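You operate a simulated robot arm through the tools that you are given. There is no shell and no other tool.

You are at the controls of a simulated robot arm. One attempt, no reset.

Task
Put both tumblers back on their tray and wipe the toothpaste splash off the ledge.
Fine: grey cloth, back where it lay. Set down upright: tumbler. What is to be rubbed or washed off counts as gone when no trace of it is left.

It is judged by the outcome, as a careful person would: the job done as asked, and still so three seconds after it is handed in. It fails if anything else is knocked over, pushed out of place, dropped, spilled or broken. Flat cloth is picked up by pressing the open fingertips on it (5 to 10 N) and closing them slowly along it; thin cloth reads only 2 to 8 mm in the jaws.

Robot
A 7-joint arm with a fingered hand, fixed in place. Base frame: the origin is on the floor under the middle of its stand, x ahead of it, y to its left, z up; the work surface is at about z = 860. Lengths are in mm, angles in degrees, forces in N, time in s.
With the tool pointing down near the work surface it reaches from about 340 to 760 mm from the base axis. Its first joint turns from -166.0 to 166.0 degrees. Payload 4 kg.
The TCP is the grasp point between the finger pads, 26 mm short of the fingertips. In the tool frame z runs along the fingers and y along their closing line. The gripper opens to 132 mm; its body begins 73 mm behind the TCP. The gripper is a hand of 4 fingers: y runs from the thumb to the fingers, the wrist lies at [0, 0, -239] in the tool frame, and closing takes about 1.5 s.
Orientation is that of the tool frame in the base frame, as a unit quaternion [x, y, z, w]. With the fingers straight down and closing along the base's y, the tool's x points along the base's -x, its y along +y and its z along -z.

Tools
- The arm moves only by the tool send_rows. Its argument "increments" is one flat list of numbers, 6 for each row, row after row: the shift along the base's x, y, z in mm, then the turn, a rotation vector about the base's x, y, z in degrees. In form: [dx, dy, dz, ax, ay, az, dx, dy, dz, ax, ay, az, ...]. A call has 1 to 20 rows; each row shifts and turns the commanded pose from where the row before left it. "gripper" is the gripper command, from -1 (shut) to 1 (fully open), values between in proportion, set as the call begins (left out, the last holds). Each row takes 0.2 s and may step no farther than 50 mm and 8.6 degrees from the row before; otherwise, or with a gripper value out of range, the whole call is refused. A pose out of reach is approached as far as the arm can. The call stops where the force on the tool passes 40 N (or 10 N more than at its start, if that is more) or the arm is blocked; 0.2 s more then pass. The fingers move at their own pace (about 72 mm/s each) and stop on an object; they squeeze with about 29 N. The grip force told is the motor's: it shows also when the fingers shut on nothing. Time passes only in rows, and 0.2 s behind the last, so rows that do not move let the fingers close. It gives the time, the measured TCP pose, the force on the tool (base axes), the opening and the grip force at its end, in the units of the frame above (readings bear some noise), with the torque about the TCP (base axes, N m) and any sound that the robot's microphone picked up.
- Cameras (640 x 400 px; columns grow to the right, rows downward): "scene" is fixed at [399.1, 648.7, 1597.9]; the picture's right is [-0.90, -0.43, 0.00], its down [-0.32, 0.69, -0.65] and it looks along [0.28, -0.59, -0.76] (base axes); focal length 325 px, centre (320, 200). "wrist" rides on the gripper at [68, 2, -97] in the tool frame; the picture's right is [-0.03, 1.00, 0.00], its down [-0.82, -0.02, -0.58] and it looks along [-0.58, -0.01, 0.82] (tool axes); focal length 270 px, centre (320, 200). There is no depth. A picture from a camera that has moved, and an enlarged one, comes with that camera's place and axes in the base frame and with its lens.
- grab_frame(camera): a new picture of that camera. No time passes.
- lift_body(by): slides the trunk up (or, below 0, down) by that many mm; the arm rides with it, the base frame stays. It gives what a move gives, with no picture.
- set_fingers(finger1, finger2, finger3, thumb_bend): sets how far each is bent, from 0 (flat) to 100 (curled in); at 30 the hand is open as for a grip, at 70 the pads meet at the TCP. One left out holds its place. A second passes; each finger stops where it meets its share of the squeeze, and holds until it gets a number again. A gripper value or a shape takes the hand back. It gives what a move gives, with no picture; readings hold the bend of each and the force on the fingers (four entries, about 0 where the hand has none), thumb and palm.
- grasp_type(shape): the hand has 4 fingers and takes this shape, open, in about a second: jaw (thumb against the fingers, like two jaws); tri (thumb and two fingers); tip (a fingertip pinch); poke (one finger out to press); point (the index stretched); flat (the hand flat); cup (the hand cupped); fist (a fist). The gripper value then closes the fingers along that shape, each until it touches; the sizes above hold for jaw. It gives what a move gives, with no picture.
- inspect(camera, box): a new picture of the part [left, top, right, bottom] of that camera's present view, enlarged. No time passes.
- job_done(): hands the job in; it is judged then, once.

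Nothing tells you positions but the pictures and the camera data. Unless the task says otherwise, let go and move clear before handing in.

The tools are called after "Request:" by a JSON object that holds its "name" and its "arguments". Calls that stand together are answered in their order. send_rows: Moves the arm, as the interface text tells. Its arguments: {"type":"object","properties":{"increments":{"type":"array","items":{"type":"number"}},"gripper":{"type":"number"}},"required":["increments"]} The other tools are called the same way: lift_body (by) moves the trunk up or down; grasp_type (shape) gives the hand a shape; set_fingers (finger1, finger2, finger3, thumb_bend) moves the fingers one by one; grab_frame (camera) takes a picture; inspect (camera, box) takes an enlarged picture of a part of a camera's view; job_done () hands the job in.

At the start:

```text
clock: 0.0
tcp_pos: [407.2, -6.0, 1175.1]
tool_rot: [-0.001, 1.0, 0.0, 0.001]
contact_force: [0.3, -0.4, -0.2]
ft_torque: [0.01, -0.02, 0.02]
opening: 132.0
gripper_force: 0.2
shape: jaw
bend: [30.0, 30.0, 30.0, 30.0]
finger forces: [0.0, 0.1, 0.1, 0.1, 0.1, 0.0]
trunk travel left (down, up): [-525.0, 65.0]
```

scene: 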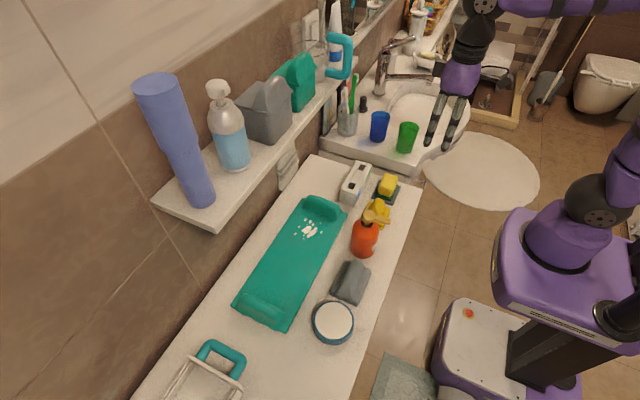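
wrist: 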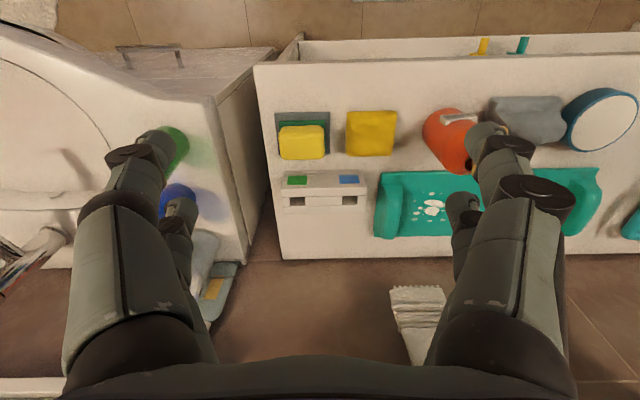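

I see a ledge with a green tray that has a white splash on it, a grey cloth, and a blue and a green tumbler on the washbasin side. I'll take closer looks before moving.

Request:
{"name": "inspect", "arguments": {"camera": "scene", "box": [220, 150, 440, 350]}}

Request:
{"name": "inspect", "arguments": {"camera": "scene", "box": [300, 20, 480, 180]}}

Request:
{"name": "inspect", "arguments": {"camera": "wrist", "box": [240, 20, 640, 270]}}

Request:
{"name": "inspect", "arguments": {"camera": "scene", "box": [130, 40, 350, 240]}}

```text
2.00 times, centred on (330, 250) of scene
camera zoom: at [399.1, 648.7, 1597.9], right [-0.9, -0.43, 0.0], down [-0.32, 0.69, -0.65], along [0.28, -0.59, -0.76], focal length 649 px, centre (300, 100)
```

zoom: 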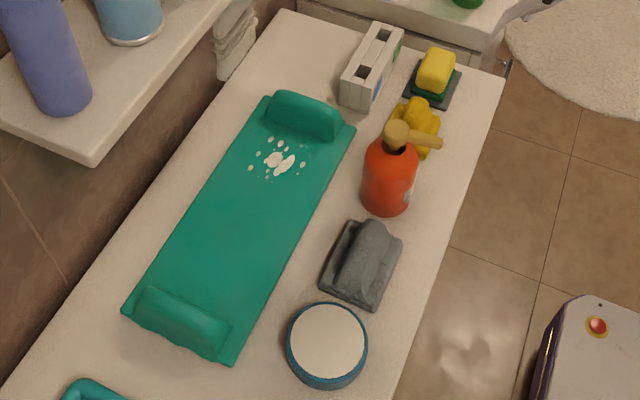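

```text
2.50 times, centred on (390, 100) of scene
camera zoom: at [399.1, 648.7, 1597.9], right [-0.9, -0.43, 0.0], down [-0.32, 0.69, -0.65], along [0.28, -0.59, -0.76], focal length 812 px, centre (145, 450)
```

zoom: 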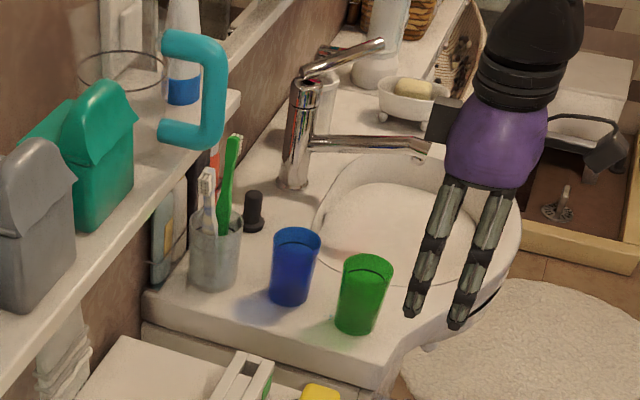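

```text
1.60 times, centred on (440, 145) of wrist
camera zoom: at [337.6, -3.8, 1271.2], right [0.03, 1.0, 0.0], down [0.82, -0.02, 0.58], along [0.58, -0.01, -0.82], focal length 432 px, centre (128, 288)
```

zoom: 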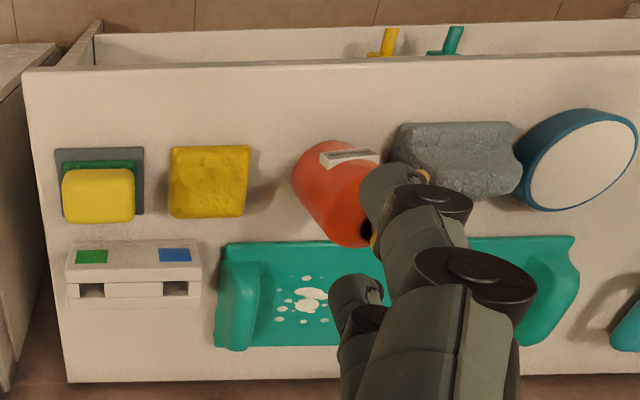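

```text
2.00 times, centred on (240, 140) of scene
camera zoom: at [399.1, 648.7, 1597.9], right [-0.9, -0.43, 0.0], down [-0.32, 0.69, -0.65], along [0.28, -0.59, -0.76], focal length 649 px, centre (480, 320)
```

zoom: 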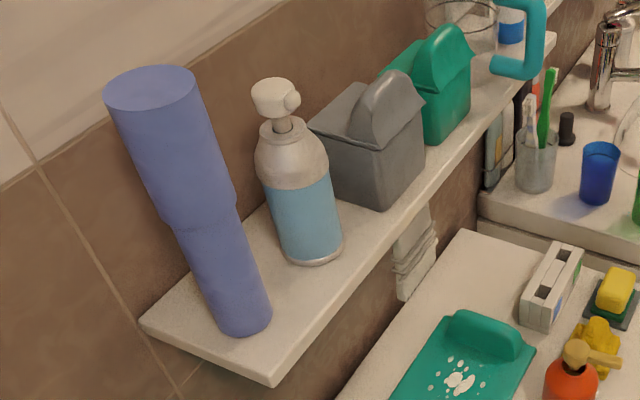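

The white item near the basin has a green and a blue marking, and the splash lies on the green piece. I want closer pictures of those before deciding which thing is the tray.

Request:
{"name": "inspect", "arguments": {"camera": "scene", "box": [325, 150, 425, 215]}}

Request:
{"name": "inspect", "arguments": {"camera": "wrist", "box": [260, 90, 420, 250]}}

Request:
{"name": "inspect", "arguments": {"camera": "scene", "box": [220, 190, 350, 335]}}

Request:
{"name": "inspect", "arguments": {"camera": "scene", "box": [300, 230, 400, 350]}}

Request:
{"name": "inspect", "arguments": {"camera": "scene", "box": [130, 320, 330, 400]}}

Request:
{"name": "inspect", "arguments": {"camera": "wrist", "box": [60, 90, 260, 330]}}

```text
6.15 times, centred on (375, 182) of scene
camera zoom: at [399.1, 648.7, 1597.9], right [-0.9, -0.43, 0.0], down [-0.32, 0.69, -0.65], along [0.28, -0.59, -0.76], focal length 1998 px, centre (-18, 308)
```

zoom: 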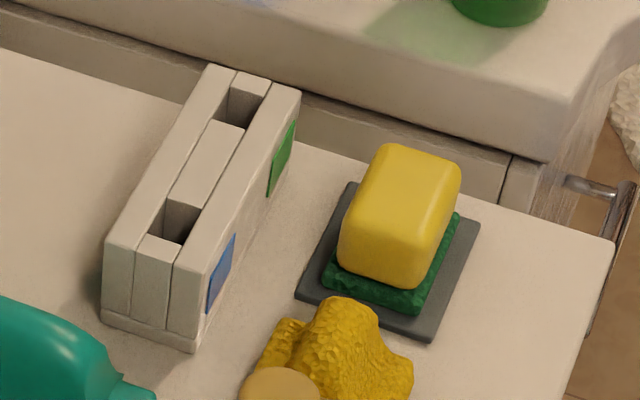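

```text
2.50 times, centred on (340, 170) of wrist
camera zoom: at [337.6, -3.8, 1271.2], right [0.03, 1.0, 0.0], down [0.82, -0.02, 0.58], along [0.58, -0.01, -0.82], focal length 676 px, centre (270, 275)
```

zoom: 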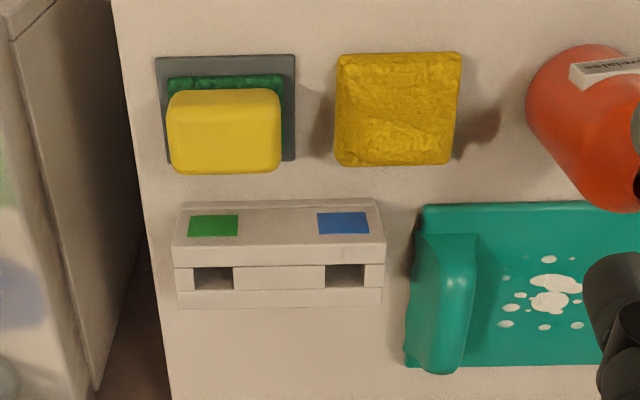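

```text
2.76 times, centred on (285, 262) of scene
camera zoom: at [399.1, 648.7, 1597.9], right [-0.9, -0.43, 0.0], down [-0.32, 0.69, -0.65], along [0.28, -0.59, -0.76], focal length 896 px, centre (417, 28)
```

zoom: 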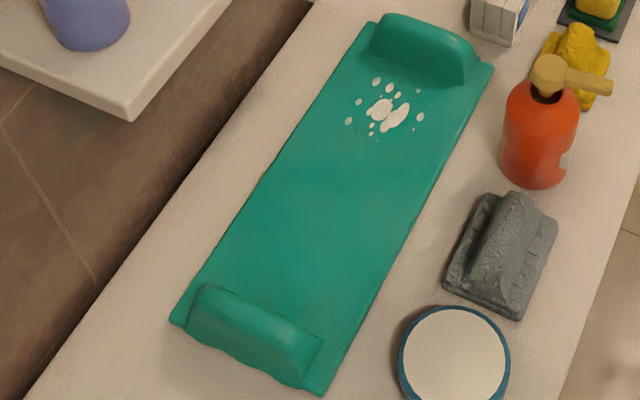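

```text
3.33 times, centred on (350, 290) of scene
camera zoom: at [399.1, 648.7, 1597.9], right [-0.9, -0.43, 0.0], down [-0.32, 0.69, -0.65], along [0.28, -0.59, -0.76], focal length 1082 px, centre (220, -100)
```

zoom: 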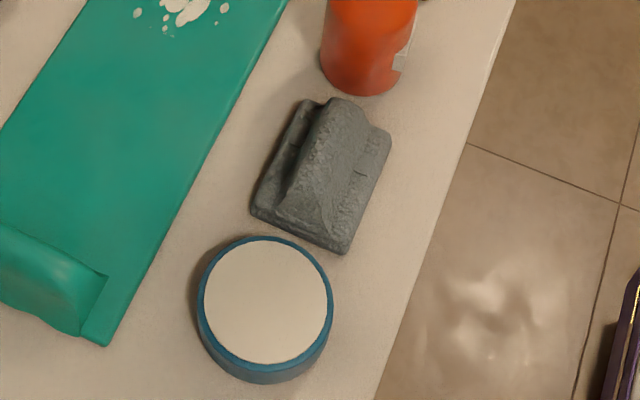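

```text
3.20 times, centred on (230, 360) of scene
camera zoom: at [399.1, 648.7, 1597.9], right [-0.9, -0.43, 0.0], down [-0.32, 0.69, -0.65], along [0.28, -0.59, -0.76], focal length 1039 px, centre (608, -312)
```

zoom: 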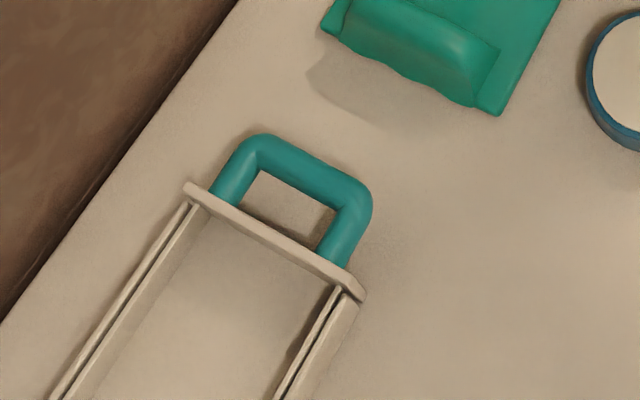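

```text
1.67 times, centred on (160, 210) of wrist
camera zoom: at [337.6, -3.8, 1271.2], right [0.03, 1.0, 0.0], down [0.82, -0.02, 0.58], along [0.58, -0.01, -0.82], focal length 450 px, centre (587, 183)
```

zoom: 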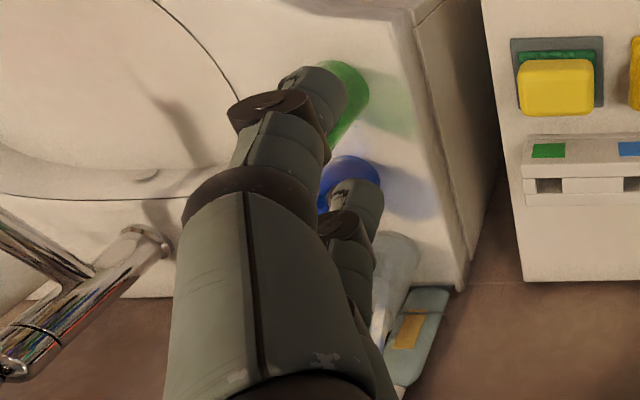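

The splash is on the green piece near (647, 196, 870), and the ledge top is at z≈860, with its front edge at x≈405. The basin height and what lies around it are unclear, so I'll move the arm high over the basin to get a second view of the tumblers.

Request:
{"name": "send_rows", "arguments": {"increments": [0, -40, 10, 0, 0, 0, 0, -40, 10, 0, 0, 0, 0, -40, 10, 0, 0, 0, 0, -40, 10, 0, 0, 0, 0, -40, 0, 0, 0, 0]}}

Request:
{"name": "grab_frame", "arguments": {"camera": "wrist"}}

Request:
{"name": "grab_frame", "arguments": {"camera": "scene"}}

```text
clock: 1.2
tcp_pos: [405.9, -206.1, 1215.5]
tool_rot: [0.0, 1.0, 0.0, -0.002]
contact_force: [0.9, -0.3, 0.0]
ft_torque: [0.0, 0.02, -0.01]
opening: 131.8
gripper_force: 0.0
shape: jaw
bend: [30.0, 30.0, 30.0, 30.0]
finger forces: [0.0, 0.1, 0.0, 0.1, 0.1, 0.0]
trunk travel left (down, up): [-525.0, 65.0]
```

```text
taken
camera wrist: at [337.6, -204.2, 1311.3], right [0.03, 1.0, 0.0], down [0.82, -0.02, 0.58], along [0.58, -0.01, -0.82], focal length 270 px, centre (320, 200)
```

wrist: 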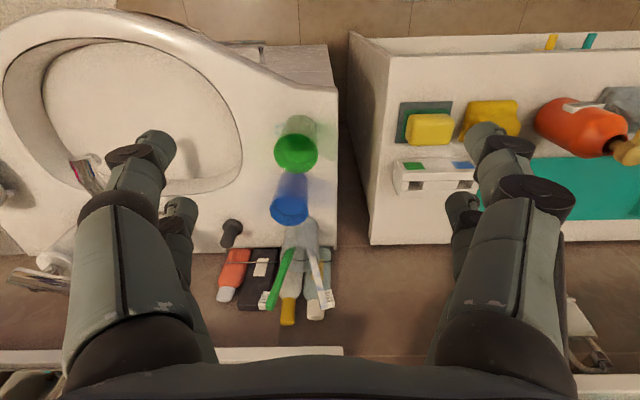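

```text
taken
```

scene: 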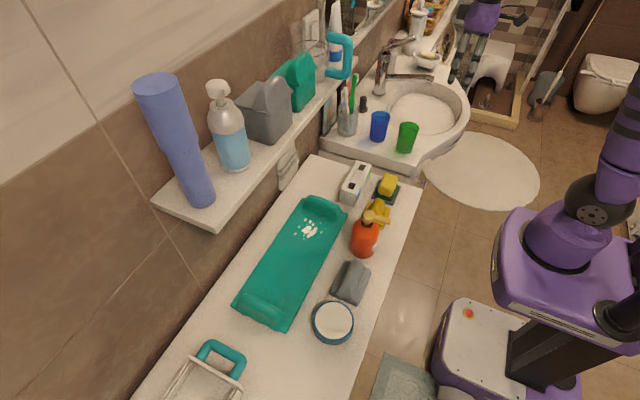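

The tumblers stand at the basin's right edge: green at about (508, -241), blue at about (607, -257), base z≈858, rim z≈955. Next I'll look over the other end of the ledge to see which piece is the tray.

Request:
{"name": "send_rows", "arguments": {"increments": [0, 50, 0, 0, 0, 0, 0, 50, 0, 0, 0, 0, 0, 50, 0, 0, 0, 0, 0, 50, 0, 0, 0, 0, 0, 50, 0, 0, 0, 0, 0, 50, 0, 0, 0, 0, 0, 50, 0, 0, 0, 0, 0, 50, 0, 0, 0, 0, 0, 50, 0, 0, 0, 0]}}

Request:
{"name": "grab_frame", "arguments": {"camera": "wrist"}}

```text
clock: 3.2
tcp_pos: [409.0, 245.8, 1215.1]
tool_rot: [0.001, 1.0, 0.0, 0.0]
contact_force: [-0.1, -0.5, -0.1]
ft_torque: [-0.02, 0.02, 0.0]
opening: 132.0
gripper_force: 0.0
shape: jaw
bend: [30.0, 30.0, 30.0, 30.0]
finger forces: [0.1, 0.0, 0.1, 0.0, 0.0, 0.0]
trunk travel left (down, up): [-525.0, 65.0]
```

```text
taken
camera wrist: at [340.4, 247.7, 1311.6], right [0.03, 1.0, 0.0], down [0.82, -0.02, 0.58], along [0.58, -0.02, -0.82], focal length 270 px, centre (320, 200)
```

wrist: 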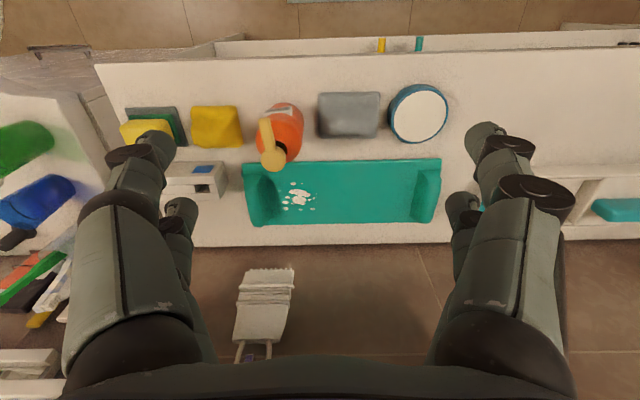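

Request:
{"name": "inspect", "arguments": {"camera": "wrist", "box": [220, 60, 460, 240]}}

Request:
{"name": "inspect", "arguments": {"camera": "wrist", "box": [440, 30, 640, 240]}}

Request:
{"name": "inspect", "arguments": {"camera": "wrist", "box": [0, 60, 240, 240]}}

```text
2.22 times, centred on (340, 150) of wrist
camera zoom: at [340.4, 247.7, 1311.6], right [0.03, 1.0, 0.0], down [0.82, -0.02, 0.58], along [0.58, -0.02, -0.82], focal length 601 px, centre (276, 311)
```

zoom: 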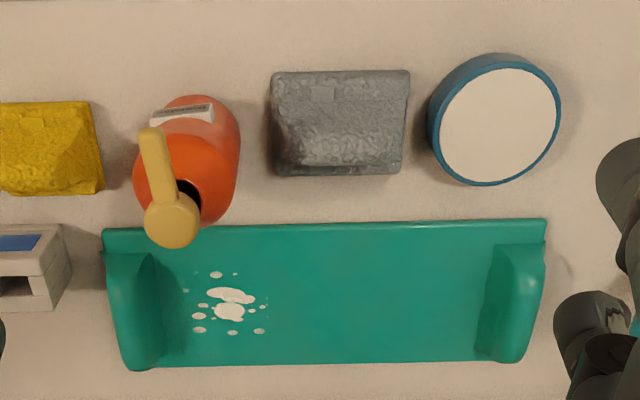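

```text
1.90 times, centred on (540, 135) of wrist
camera zoom: at [340.4, 247.7, 1311.6], right [0.03, 1.0, 0.0], down [0.82, -0.02, 0.58], along [0.58, -0.02, -0.82], focal length 515 px, centre (-99, 324)
```

zoom: 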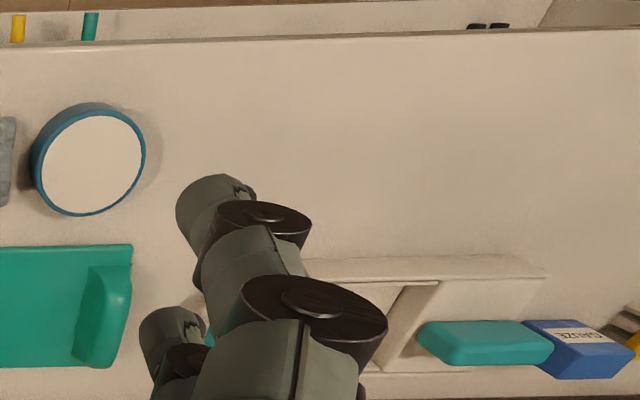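

```text
2.22 times, centred on (120, 150) of wrist
camera zoom: at [340.4, 247.7, 1311.6], right [0.03, 1.0, 0.0], down [0.82, -0.02, 0.58], along [0.58, -0.02, -0.82], focal length 601 px, centre (764, 311)
```

zoom: 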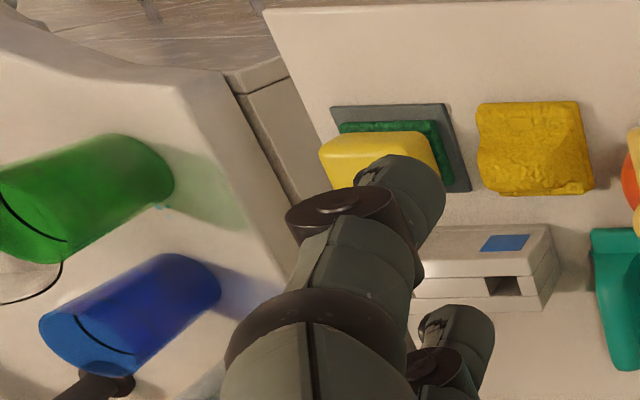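

Only one tray-like piece is in reach, the teal tray with raised ends. The grey cloth lies folded with a ridge, around (488, 290). I'll check the tumblers' surroundings and the shelf edge more closely.

Request:
{"name": "inspect", "arguments": {"camera": "wrist", "box": [0, 100, 100, 170]}}

Request:
{"name": "inspect", "arguments": {"camera": "wrist", "box": [200, 240, 460, 400]}}

Request:
{"name": "inspect", "arguments": {"camera": "wrist", "box": [540, 300, 640, 400]}}

Request:
{"name": "inspect", "arguments": {"camera": "wrist", "box": [280, 170, 340, 220]}}

Request:
{"name": "inspect", "arguments": {"camera": "wrist", "box": [300, 80, 400, 150]}}

```text
5.71 times, centred on (50, 135) of wrist
camera zoom: at [340.4, 247.7, 1311.6], right [0.03, 1.0, 0.0], down [0.82, -0.02, 0.58], along [0.58, -0.02, -0.82], focal length 1544 px, centre (1863, 571)
```

zoom: 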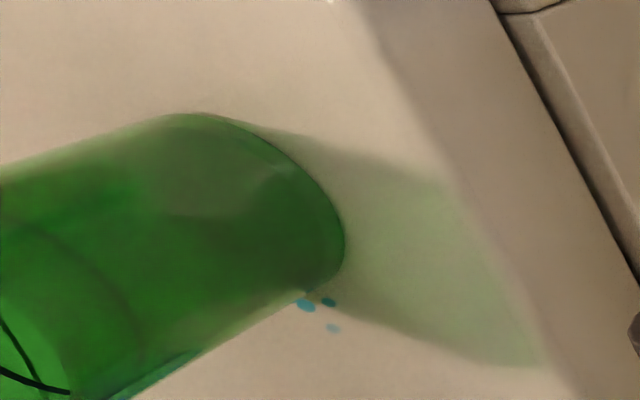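

```text
2.46 times, centred on (330, 320) of wrist
camera zoom: at [340.4, 247.7, 1311.6], right [0.03, 1.0, 0.0], down [0.82, -0.02, 0.58], along [0.58, -0.02, -0.82], focal length 665 px, centre (295, -95)
```

zoom: 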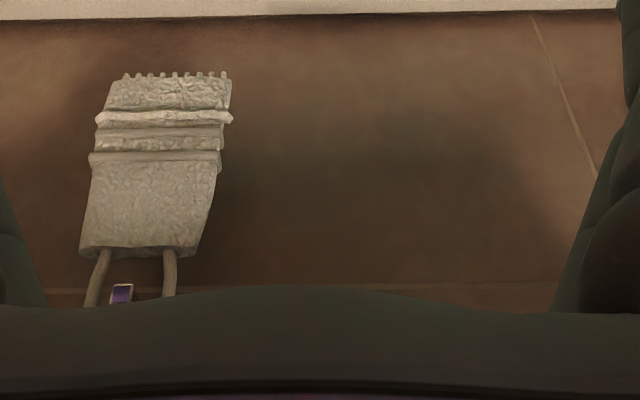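

```text
4.00 times, centred on (590, 350) of wrist
camera zoom: at [340.4, 247.7, 1311.6], right [0.03, 1.0, 0.0], down [0.82, -0.02, 0.58], along [0.58, -0.02, -0.82], focal length 1081 px, centre (-760, -400)
```

zoom: 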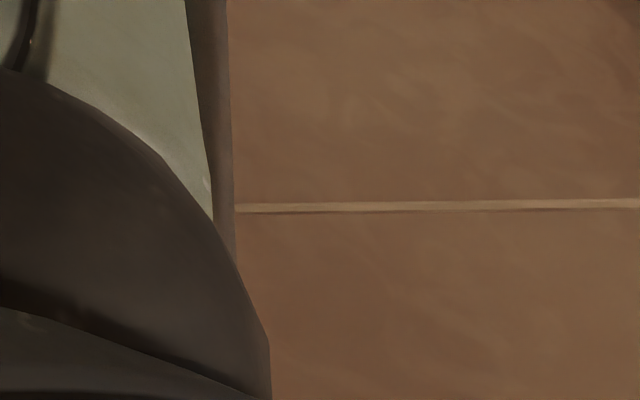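

```text
8.00 times, centred on (310, 195) of wrist
camera zoom: at [340.4, 247.7, 1311.6], right [0.03, 1.0, 0.0], down [0.82, -0.02, 0.58], along [0.58, -0.02, -0.82], focal length 2162 px, centre (400, 240)
```

zoom: 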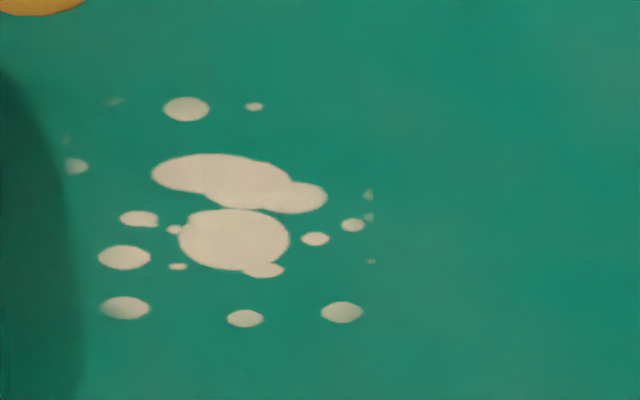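

```text
5.71 times, centred on (350, 115) of wrist
camera zoom: at [340.4, 247.7, 1311.6], right [0.03, 1.0, 0.0], down [0.82, -0.02, 0.58], along [0.58, -0.02, -0.82], focal length 1544 px, centre (149, 686)
```

zoom: 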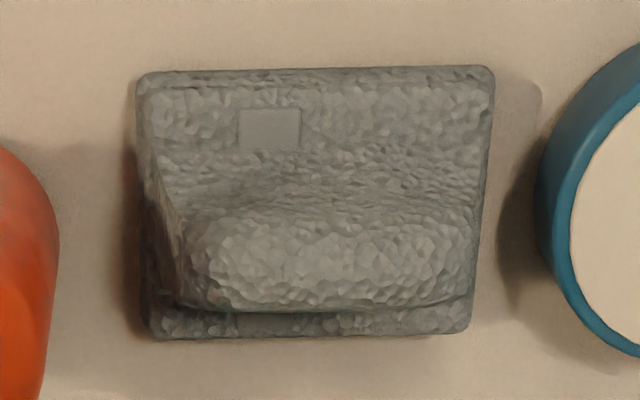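

Besides the white splash on the tray there are small blue-teal spots on the basin's ledge right beside the green tumbler, at about (541, -256). I'll zoom the scene camera there to see whether that is the splash.

Request:
{"name": "inspect", "arguments": {"camera": "scene", "box": [360, 100, 430, 165]}}

Request:
{"name": "inspect", "arguments": {"camera": "scene", "box": [285, 210, 335, 245]}}

```text
6.15 times, centred on (395, 132) of scene
camera zoom: at [399.1, 648.7, 1597.9], right [-0.9, -0.43, 0.0], down [-0.32, 0.69, -0.65], along [0.28, -0.59, -0.76], focal length 1998 px, centre (-142, 615)
```

zoom: 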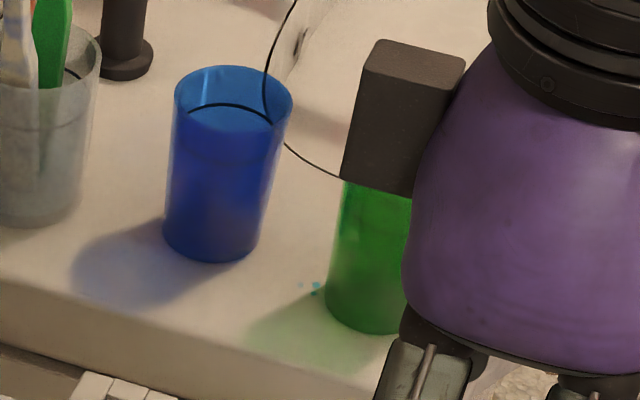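

```text
11.43 times, centred on (310, 228) of scene
camera zoom: at [399.1, 648.7, 1597.9], right [-0.9, -0.43, 0.0], down [-0.32, 0.69, -0.65], along [0.28, -0.59, -0.76], focal length 3710 px, centre (434, -114)
```

zoom: 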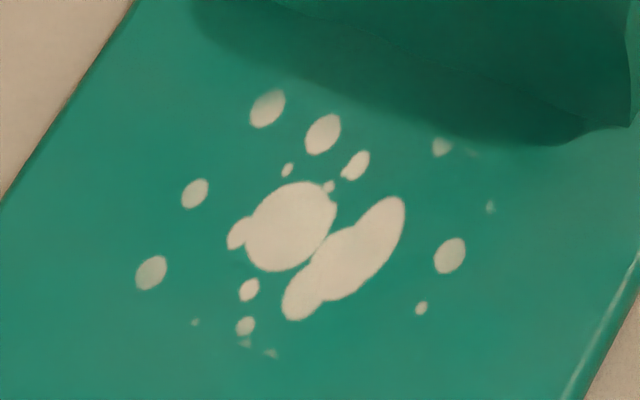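

The blue-teal droplets sit on the basin ledge beside, and perhaps under, the green tumbler, so I'll treat both splashes as needing wiping. First I'll take the green tumbler away: moving above it with a slight tilt that keeps the wrist clear of the shelves.

Request:
{"name": "send_rows", "arguments": {"increments": [8, -48.7, 0, 0, -7.5, 0, 8, -48.7, 0, 0, -7.5, 0, 8, -48.7, 0, 0, 0, 0, 8, -48.7, 0, 0, 0, 0, 8, -48.7, 0, 0, 0, 0, 8, -48.7, 0, 0, 0, 0, 8, -48.7, 0, 0, 0, 0, 8, -48.7, 0, 0, 0, 0, 8, -48.7, -15, 0, 0, 0, 8, -47, -15, 0, 0, 0, 0, 0, 0, 0, 0, 0]}}

Request:
{"name": "grab_frame", "arguments": {"camera": "wrist"}}

Request:
{"name": "grab_frame", "arguments": {"camera": "scene"}}

```text
refused: row 9 steps farther than a row can; nothing moved
```

```text
taken
camera wrist: at [340.4, 247.7, 1311.6], right [0.03, 1.0, 0.0], down [0.82, -0.02, 0.58], along [0.58, -0.02, -0.82], focal length 270 px, centre (320, 200)
```

wrist: 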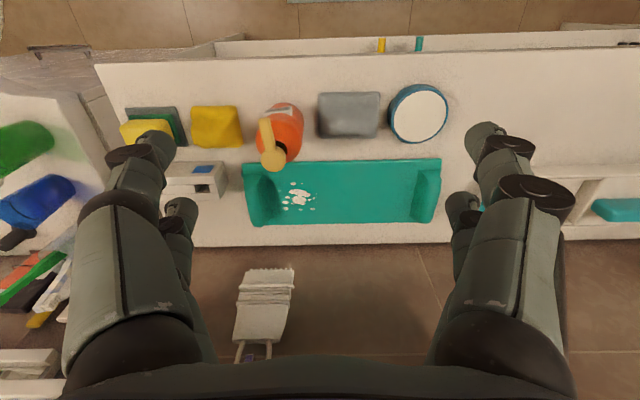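

```text
taken
```

scene: 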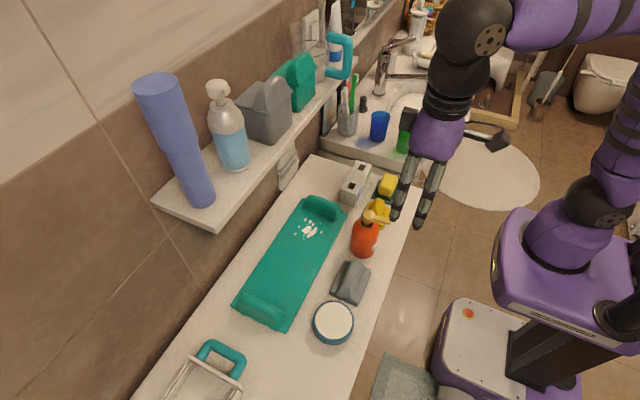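

Row 9 was too long a step, so nothing moved. I'll resend the same path to above the green tumbler in smaller steps.

Request:
{"name": "send_rows", "arguments": {"increments": [8, -45, 0, 0, -7.5, 0, 8, -45, 0, 0, -7.5, 0, 8, -45, 0, 0, 0, 0, 8, -45, 0, 0, 0, 0, 8, -45, 0, 0, 0, 0, 8, -45, 0, 0, 0, 0, 8, -45, 0, 0, 0, 0, 8, -45, 0, 0, 0, 0, 8, -45, 0, 0, 0, 0, 8, -45, 0, 0, 0, 0, 0, -37, -20, 0, 0, 0]}}

Request:
{"name": "grab_frame", "arguments": {"camera": "wrist"}}

Request:
{"name": "grab_frame", "arguments": {"camera": "scene"}}

```text
clock: 5.6
tcp_pos: [486.0, -242.4, 1195.1]
tool_rot: [0.0, 0.991, 0.0, 0.131]
contact_force: [-0.9, 0.9, 0.1]
ft_torque: [0.02, -0.01, -0.03]
opening: 132.0
gripper_force: 0.0
shape: jaw
bend: [30.0, 30.0, 30.0, 30.0]
finger forces: [0.1, 0.1, 0.1, 0.1, 0.1, 0.1]
trunk travel left (down, up): [-525.0, 65.0]
```

```text
taken
camera wrist: at [393.8, -240.5, 1270.8], right [0.02, 1.0, 0.01], down [0.64, -0.02, 0.77], along [0.77, -0.01, -0.64], focal length 270 px, centre (320, 200)
```

wrist: 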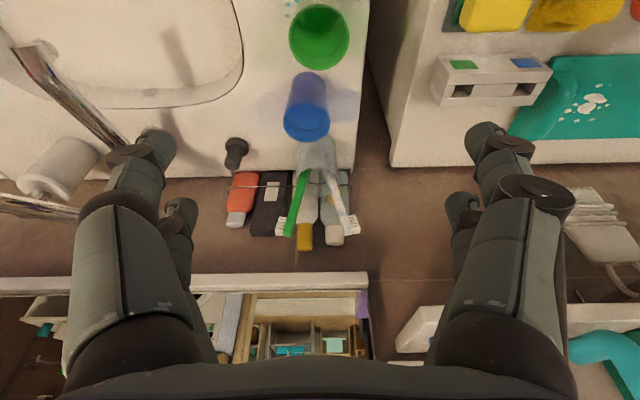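

```text
taken
```

scene: 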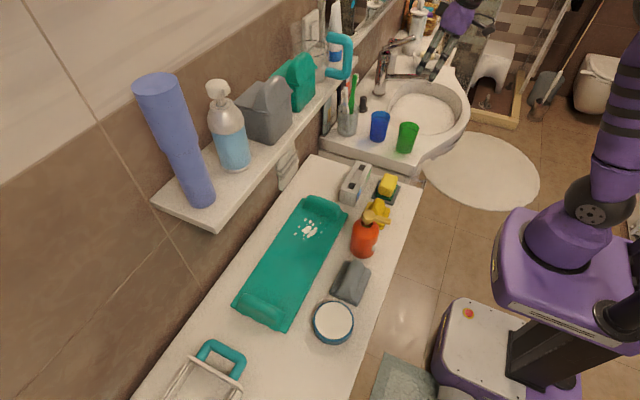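

From here the green tumbler's base area shows teal specks near the top of the picture. I'll zoom in on those and on the shelf edges.

Request:
{"name": "inspect", "arguments": {"camera": "wrist", "box": [250, 0, 370, 80]}}

Request:
{"name": "inspect", "arguments": {"camera": "wrist", "box": [200, 250, 460, 400]}}

```text
5.00 times, centred on (310, 40) of wrist
camera zoom: at [393.8, -240.5, 1270.8], right [0.02, 1.0, 0.01], down [0.64, -0.02, 0.77], along [0.77, -0.01, -0.64], focal length 1351 px, centre (370, 1000)
```

zoom: 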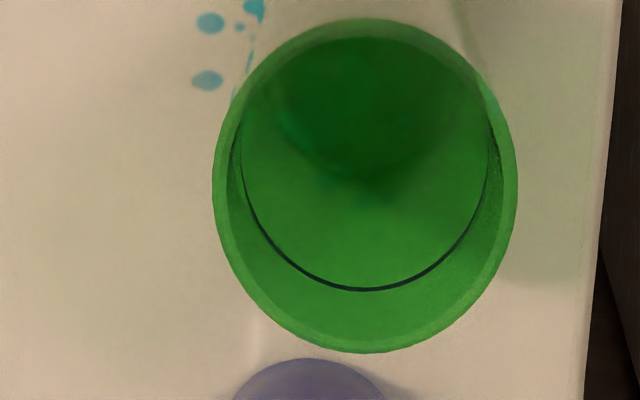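

```text
2.46 times, centred on (330, 325) of wrist
camera zoom: at [393.8, -240.5, 1270.8], right [0.02, 1.0, 0.01], down [0.64, -0.02, 0.77], along [0.77, -0.01, -0.64], focal length 665 px, centre (295, -108)
```

zoom: 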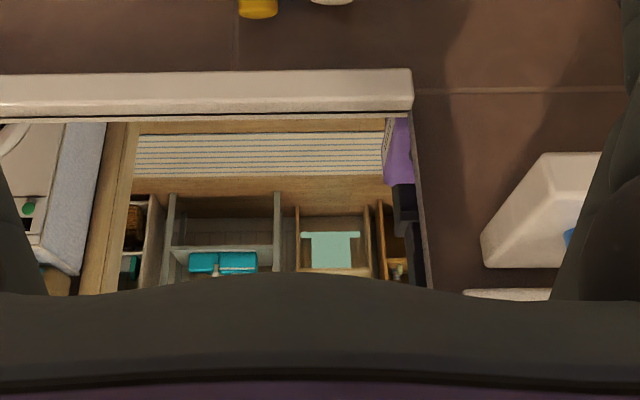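

The teal splash lies partly under the green tumbler on the basin ledge, so that tumbler must come off first. It stands at about (506, -241); I'll lower the open hand around it.

Request:
{"name": "send_rows", "arguments": {"increments": [4, 0, -40, 0, 0, 0, 4, 0, -40, 0, 0, 0, 4, 0, -40, 0, 0, 0, 4, 0, -40, 0, 0, 0, 4, 0, -40, 0, 0, 0, 0, 0, -20, 0, 0, 0], "gripper": 1}}

Request:
{"name": "grab_frame", "arguments": {"camera": "wrist"}}

Request:
{"name": "grab_frame", "arguments": {"camera": "scene"}}

```text
clock: 7.0
tcp_pos: [507.1, -243.0, 975.6]
tool_rot: [0.0, 0.992, 0.001, 0.13]
contact_force: [0.3, -0.2, -0.4]
ft_torque: [0.0, 0.0, 0.0]
opening: 132.0
gripper_force: 0.1
shape: jaw
bend: [30.0, 30.0, 30.0, 30.0]
finger forces: [0.1, 0.0, 0.1, 0.1, 0.1, 0.0]
trunk travel left (down, up): [-525.0, 65.0]
```

```text
taken
camera wrist: at [414.7, -241.2, 1050.0], right [0.02, 1.0, 0.01], down [0.64, -0.02, 0.77], along [0.77, -0.02, -0.64], focal length 270 px, centre (320, 200)
```

wrist: 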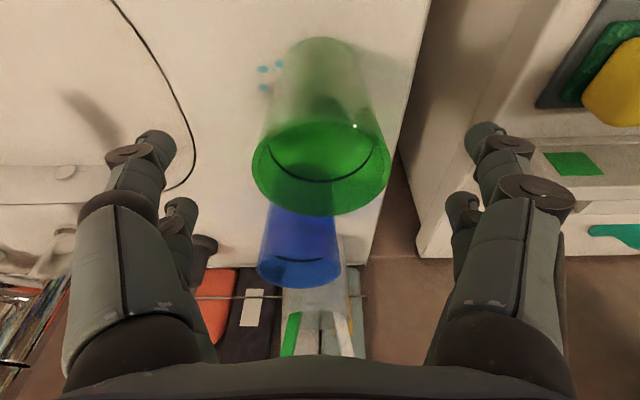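

```text
taken
```

scene: 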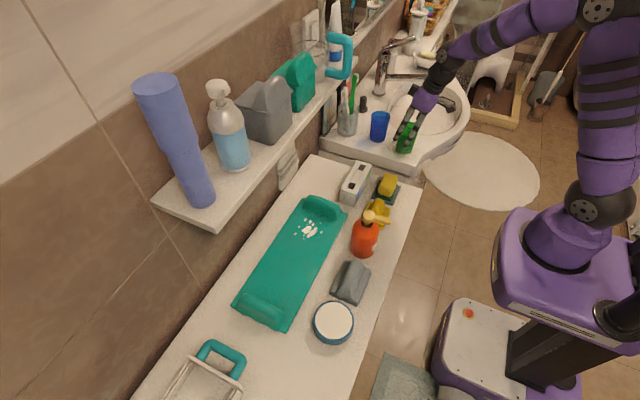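

The tumbler is centred between the fingers, and nothing else is close. I'll go down to mid-height and close.

Request:
{"name": "send_rows", "arguments": {"increments": [0, 0, -27, 0, 0, 0, 0, 0, -27, 0, 0, 0]}}

Request:
{"name": "send_rows", "arguments": {"increments": [0, 0, 0, 0, 0, 0, 0, 0, 0, 0, 0, 0, 0, 0, 0, 0, 0, 0, 0, 0, 0, 0, 0, 0, 0, 0, 0, 0, 0, 0, 0, 0, 0, 0, 0, 0, 0, 0, 0, 0, 0, 0, 0, 0, 0, 0, 0, 0], "gripper": -0.3}}

Request:
{"name": "grab_frame", "arguments": {"camera": "wrist"}}

```text
clock: 7.6
tcp_pos: [507.0, -243.1, 922.3]
tool_rot: [0.0, 0.991, 0.0, 0.13]
contact_force: [-0.8, -0.8, 0.1]
ft_torque: [0.01, 0.01, 0.02]
opening: 131.6
gripper_force: 0.1
shape: jaw
bend: [30.0, 30.0, 30.0, 30.0]
finger forces: [0.0, 0.1, 0.0, 0.1, 0.0, 0.1]
trunk travel left (down, up): [-525.0, 65.0]
```

```text
clock: 9.4
tcp_pos: [506.8, -241.9, 923.4]
tool_rot: [0.0, 0.991, 0.0, 0.131]
contact_force: [-0.6, -0.8, 5.3]
ft_torque: [-0.06, 0.17, -0.01]
opening: 38.3
gripper_force: 28.6
shape: jaw
bend: [74.0, 74.0, 74.0, 70.0]
finger forces: [32.1, 26.0, 23.4, 0.0, 32.8, 0.0]
trunk travel left (down, up): [-525.0, 65.0]
```

```text
taken
camera wrist: at [414.9, -240.0, 998.2], right [0.02, 1.0, 0.01], down [0.64, -0.02, 0.77], along [0.77, -0.01, -0.64], focal length 270 px, centre (320, 200)
```

wrist: 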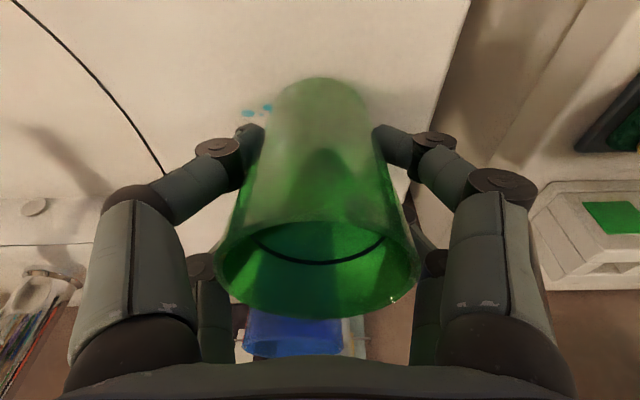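

The fingers hold the tumbler (opening 38, grip about 29 N). I'll lift a little to test the hold.

Request:
{"name": "send_rows", "arguments": {"increments": [0, 0, 8, 0, 0, 0, 0, 0, 12, 0, 0, 0, 0, 0, 20, 0, 0, 0, 0, 0, 20, 0, 0, 0]}}

Request:
{"name": "grab_frame", "arguments": {"camera": "wrist"}}

Request:
{"name": "inspect", "arguments": {"camera": "scene", "box": [350, 80, 450, 170]}}

```text
clock: 10.4
tcp_pos: [504.2, -243.9, 981.0]
tool_rot: [0.001, 0.992, 0.0, 0.13]
contact_force: [0.7, -0.1, -0.8]
ft_torque: [0.0, -0.03, -0.02]
opening: 38.5
gripper_force: 29.6
shape: jaw
bend: [74.0, 74.0, 74.0, 70.0]
finger forces: [31.7, 25.0, 23.0, 0.1, 32.1, 0.1]
trunk travel left (down, up): [-525.0, 65.0]
```

```text
taken
camera wrist: at [413.2, -241.0, 1056.0], right [0.02, 1.0, 0.01], down [0.64, -0.02, 0.77], along [0.77, -0.02, -0.64], focal length 270 px, centre (320, 200)
```

wrist: 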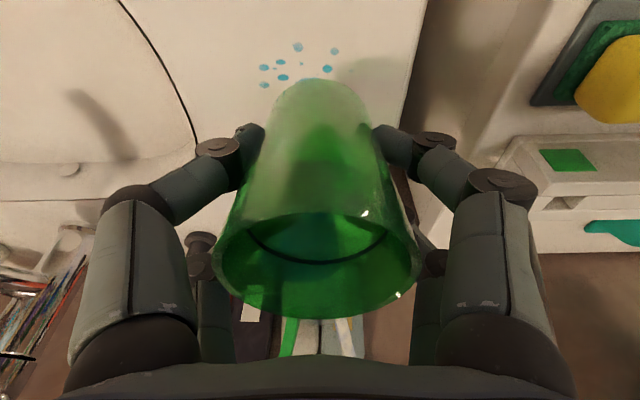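

```text
4.44 times, centred on (400, 125) of scene
camera zoom: at [399.1, 648.7, 1597.9], right [-0.9, -0.43, 0.0], down [-0.32, 0.69, -0.65], along [0.28, -0.59, -0.76], focal length 1443 px, centre (-36, 533)
```

zoom: 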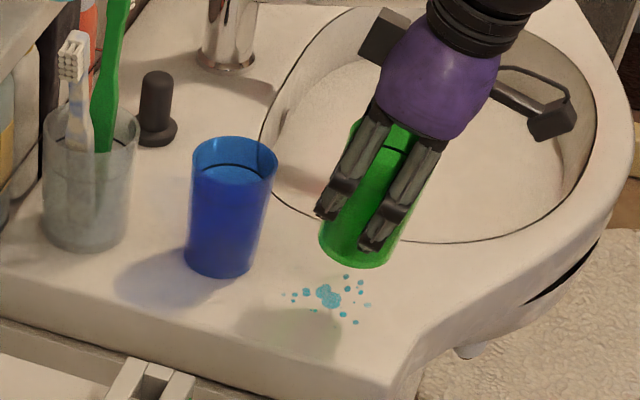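

The lift uncovered the teal splash on the basin ledge, centred near (519, -262), and the tumbler is held level. I'll carry the tumbler high past the bottle to the free end of the tray, to about (640, 350).

Request:
{"name": "send_rows", "arguments": {"increments": [0, 0, 36, 0, 0, 0, 0, 0, 36, 0, 0, 0, 0, 0, 36, 0, 0, 0, 5, 30, 0, 0, 0, 0, 5.4, 45, 0, 0, 0, 0, 5.4, 45, 0, 0, 0, 0, 5.4, 45, 0, 0, 0, 0, 5.4, 45, 0, 0, 0, 0, 5.4, 45, 0, 0, 0, 0, 5.4, 45, 0, 0, 0, 0, 5.4, 45, 0, 0, 0, 0, 5.4, 45, 0, 0, 0, 0, 5.4, 45, 0, 0, 0, 0, 5.4, 45, 0, 0, 0, 0, 5.4, 45, 0, 0, 0, 0, 5.4, 40, 0, 0, 0, 0, 0, 26, 0, 0, 0, 0]}}

Request:
{"name": "grab_frame", "arguments": {"camera": "wrist"}}

Request:
{"name": "grab_frame", "arguments": {"camera": "scene"}}

```text
clock: 14.0
tcp_pos: [574.0, 348.9, 1089.3]
tool_rot: [0.0, 0.992, 0.0, 0.13]
contact_force: [0.5, 0.1, -0.4]
ft_torque: [-0.02, 0.0, 0.02]
opening: 37.8
gripper_force: 29.0
shape: jaw
bend: [74.0, 75.0, 75.0, 70.0]
finger forces: [32.2, 23.7, 22.6, 0.0, 32.0, 0.1]
trunk travel left (down, up): [-525.0, 65.0]
```

```text
taken
camera wrist: at [483.4, 350.8, 1164.5], right [0.02, 1.0, 0.01], down [0.64, -0.02, 0.77], along [0.77, -0.02, -0.64], focal length 270 px, centre (320, 200)
```

wrist: 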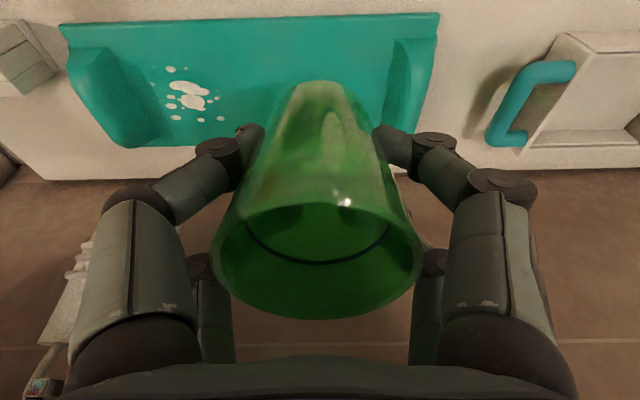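

```text
taken
```

scene: 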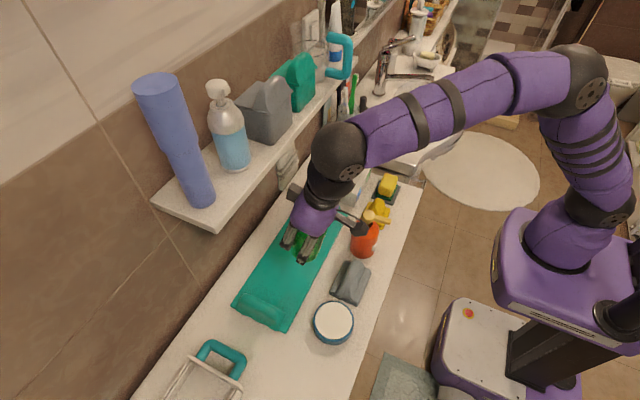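

The tumbler hangs over the tray's free end; the white splash stays clear of it. I'll move over (646, 355) and come down toward the tray.

Request:
{"name": "send_rows", "arguments": {"increments": [24, 2, -25, 0, 0, 0, 24, 2, -25, 0, 0, 0, 24, 2, -30, 0, 0, 0, 0, 0, -25, 0, 0, 0, 0, 0, -20, 0, 0, 0]}}

Request:
{"name": "grab_frame", "arguments": {"camera": "wrist"}}

Request:
{"name": "inspect", "arguments": {"camera": "scene", "box": [210, 170, 400, 340]}}

```text
clock: 15.2
tcp_pos: [648.9, 352.9, 964.0]
tool_rot: [0.0, 0.991, 0.0, 0.131]
contact_force: [0.3, 0.1, 0.0]
ft_torque: [0.0, -0.02, -0.01]
opening: 37.9
gripper_force: 29.1
shape: jaw
bend: [74.0, 75.0, 75.0, 70.0]
finger forces: [32.3, 23.8, 22.9, 0.0, 32.1, 0.1]
trunk travel left (down, up): [-525.0, 65.0]
```

```text
taken
camera wrist: at [557.0, 355.4, 1039.4], right [0.02, 1.0, 0.01], down [0.64, -0.02, 0.77], along [0.77, -0.01, -0.64], focal length 270 px, centre (320, 200)
```

wrist: 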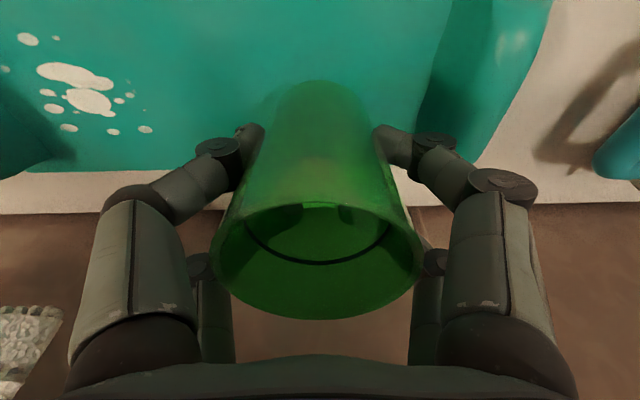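

```text
2.35 times, centred on (305, 255) of scene
camera zoom: at [399.1, 648.7, 1597.9], right [-0.9, -0.43, 0.0], down [-0.32, 0.69, -0.65], along [0.28, -0.59, -0.76], focal length 764 px, centre (355, 71)
```

zoom: 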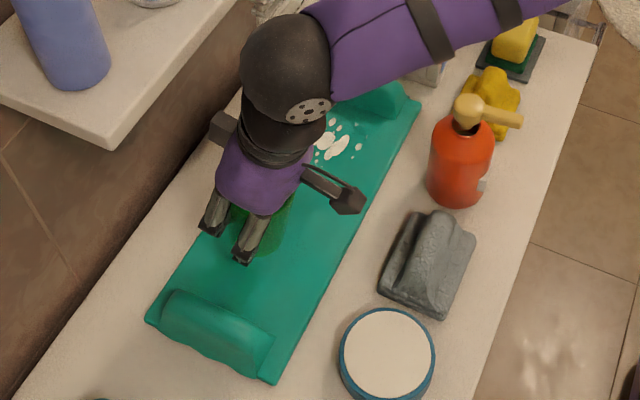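

The tumbler is over clear tray, and the wrist keeps its distance from the shelf. I'll lower it gently to contact.

Request:
{"name": "send_rows", "arguments": {"increments": [0, 0, -12, 0, 0, 0, 0, 0, -8, 0, 0, 0, 0, 0, -4, 0, 0, 0]}}

Request:
{"name": "grab_frame", "arguments": {"camera": "wrist"}}

```text
clock: 16.0
tcp_pos: [648.2, 353.0, 939.1]
tool_rot: [0.0, 0.991, 0.0, 0.13]
contact_force: [0.3, -0.4, -0.6]
ft_torque: [0.04, -0.03, -0.02]
opening: 37.7
gripper_force: 28.9
shape: jaw
bend: [74.0, 75.0, 75.0, 70.0]
finger forces: [32.3, 23.7, 23.0, 0.1, 32.2, 0.0]
trunk travel left (down, up): [-525.0, 65.0]
```

```text
taken
camera wrist: at [556.4, 355.7, 1014.1], right [0.02, 1.0, 0.01], down [0.64, -0.02, 0.77], along [0.77, -0.01, -0.64], focal length 270 px, centre (320, 200)
```

wrist: 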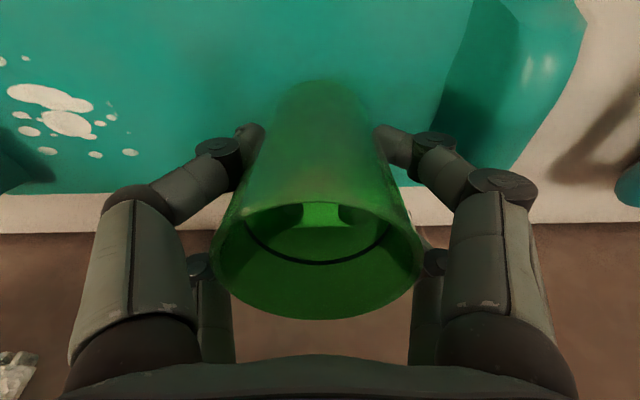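

Request:
{"name": "send_rows", "arguments": {"increments": [0, 0, -3, 0, 0, 0, 0, 0, -3, 0, 0, 0]}}

```text
clock: 16.6
tcp_pos: [648.2, 353.5, 933.1]
tool_rot: [0.0, 0.991, 0.0, 0.131]
contact_force: [-0.1, 0.9, -1.4]
ft_torque: [0.0, -0.02, -0.04]
opening: 37.6
gripper_force: 29.0
shape: jaw
bend: [74.0, 75.0, 75.0, 70.0]
finger forces: [32.2, 23.8, 23.0, 0.1, 32.2, 0.0]
trunk travel left (down, up): [-525.0, 65.0]
```

No contact yet at TCP z≈933, so I'll keep lowering in small steps and watch the force.

Request:
{"name": "send_rows", "arguments": {"increments": [0, 0, -2, 0, 0, 0, 0, 0, -2, 0, 0, 0]}}

```text
clock: 17.2
tcp_pos: [647.0, 353.6, 928.9]
tool_rot: [0.001, 0.991, 0.0, 0.13]
contact_force: [-0.6, 0.9, 0.8]
ft_torque: [0.0, -0.03, -0.02]
opening: 37.8
gripper_force: 29.1
shape: jaw
bend: [74.0, 75.0, 75.0, 70.0]
finger forces: [32.2, 23.7, 23.0, 0.1, 32.2, 0.1]
trunk travel left (down, up): [-525.0, 65.0]
```

Request:
{"name": "send_rows", "arguments": {"increments": [0, 0, -1.5, 0, 0, 0, 0, 0, -1.5, 0, 0, 0]}}

```text
clock: 17.8
tcp_pos: [649.0, 354.1, 926.8]
tool_rot: [0.001, 0.991, 0.0, 0.131]
contact_force: [0.7, -0.2, -1.4]
ft_torque: [-0.02, 0.0, -0.01]
opening: 37.9
gripper_force: 28.9
shape: jaw
bend: [74.0, 75.0, 75.0, 70.0]
finger forces: [32.2, 23.8, 23.0, 0.0, 32.2, 0.1]
trunk travel left (down, up): [-525.0, 65.0]
```

Request:
{"name": "send_rows", "arguments": {"increments": [0, 0, -1.5, 0, 0, 0, 0, 0, -1.5, 0, 0, 0]}}

Request:
{"name": "grab_frame", "arguments": {"camera": "wrist"}}

Request:
{"name": "inspect", "arguments": {"camera": "scene", "box": [230, 220, 330, 310]}}

```text
clock: 18.4
tcp_pos: [648.6, 355.1, 924.0]
tool_rot: [0.0, 0.991, 0.0, 0.132]
contact_force: [-0.8, -1.6, 3.7]
ft_torque: [-0.02, 0.1, 0.03]
opening: 37.7
gripper_force: 28.9
shape: jaw
bend: [74.0, 75.0, 75.0, 70.0]
finger forces: [32.2, 24.1, 23.6, 0.1, 32.7, 0.0]
trunk travel left (down, up): [-525.0, 65.0]
```

```text
taken
camera wrist: at [556.5, 356.4, 999.4], right [0.02, 1.0, 0.01], down [0.64, -0.02, 0.77], along [0.77, -0.01, -0.64], focal length 270 px, centre (320, 200)
```

wrist: 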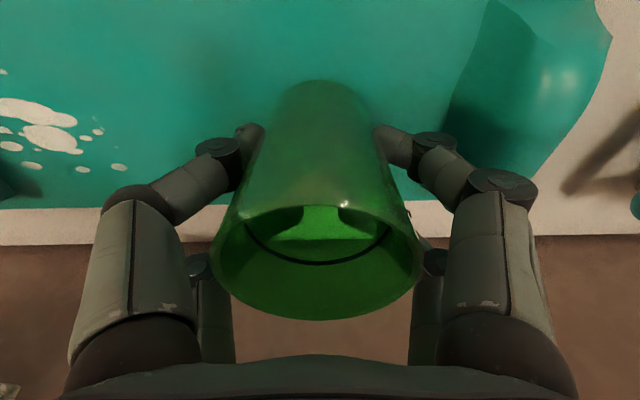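

```text
4.44 times, centred on (280, 265) of scene
camera zoom: at [399.1, 648.7, 1597.9], right [-0.9, -0.43, 0.0], down [-0.32, 0.69, -0.65], along [0.28, -0.59, -0.76], focal length 1443 px, centre (498, -89)
```

zoom: 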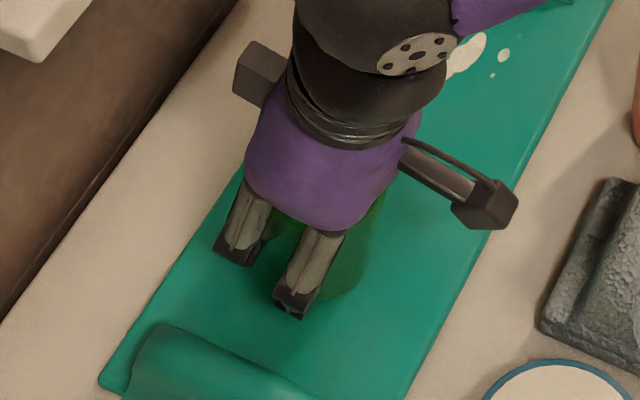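

Contact shows (3.7 N upward at z≈924), so the tumbler stands on the tray. I'll open the fingers part-way and let it settle.

Request:
{"name": "send_rows", "arguments": {"increments": [0, 0, 0, 0, 0, 0, 0, 0, 0, 0, 0, 0, 0, 0, 0, 0, 0, 0, 0, 0, 0, 0, 0, 0, 0, 0, 0, 0, 0, 0], "gripper": 0.4}}

Request:
{"name": "grab_frame", "arguments": {"camera": "wrist"}}

```text
clock: 19.6
tcp_pos: [646.9, 353.8, 923.8]
tool_rot: [0.0, 0.991, 0.0, 0.13]
contact_force: [-0.3, 0.2, -0.3]
ft_torque: [0.0, -0.03, -0.01]
opening: 92.2
gripper_force: 0.0
shape: jaw
bend: [68.0, 68.0, 68.0, 58.0]
finger forces: [0.1, 0.1, 0.1, 0.1, 0.0, 0.0]
trunk travel left (down, up): [-525.0, 65.0]
```

```text
taken
camera wrist: at [556.5, 356.5, 998.5], right [0.02, 1.0, 0.01], down [0.64, -0.02, 0.77], along [0.77, -0.01, -0.64], focal length 270 px, centre (320, 200)
```

wrist: 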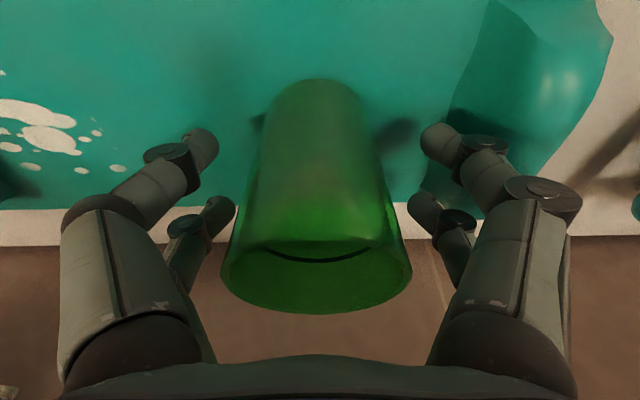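

The tumbler stands free on the tray. I'll back the hand out away from the shelf, then straighten it and turn it a quarter over the cloth so the fingers close across the cloth's ridge.

Request:
{"name": "send_rows", "arguments": {"increments": [-15, 0, 20, 0, 0, 0, -15, 0, 20, 0, 0, 0, -15, 0, 20, 0, 0, 0, -15, 0, 20, 0, 0, 0, -20, 0, 30, 0, 0, 0, -20, 0, 30, 0, 0, 0, -20, 0, 30, 0, 0, 0]}}

Request:
{"name": "grab_frame", "arguments": {"camera": "scene"}}

Request:
{"name": "grab_frame", "arguments": {"camera": "wrist"}}

```text
clock: 21.2
tcp_pos: [527.8, 353.3, 1093.6]
tool_rot: [0.0, 0.991, 0.0, 0.131]
contact_force: [0.8, -0.1, -0.2]
ft_torque: [-0.05, -0.02, -0.02]
opening: 92.0
gripper_force: 0.0
shape: jaw
bend: [68.0, 68.0, 68.0, 58.0]
finger forces: [0.0, 0.1, 0.0, 0.0, 0.1, 0.1]
trunk travel left (down, up): [-525.0, 65.0]
```

```text
taken
```

scene: 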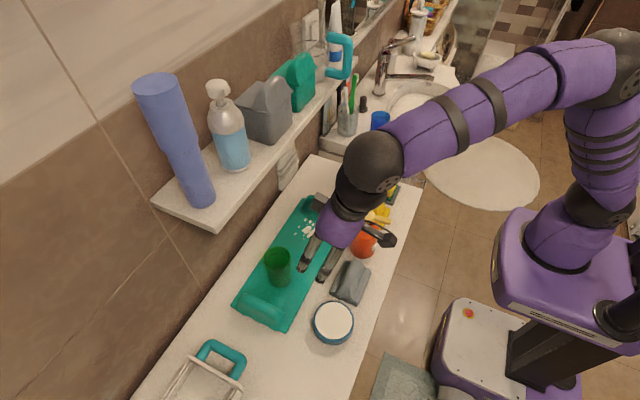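

```text
taken
camera wrist: at [436.1, 355.6, 1169.2], right [0.02, 1.0, 0.01], down [0.64, -0.02, 0.77], along [0.77, -0.01, -0.64], focal length 270 px, centre (320, 200)
```

wrist: 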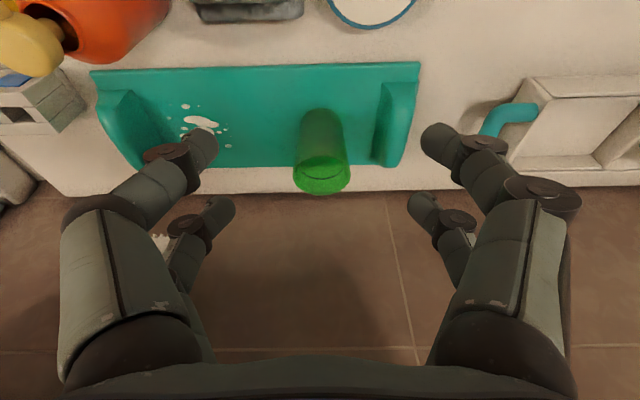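

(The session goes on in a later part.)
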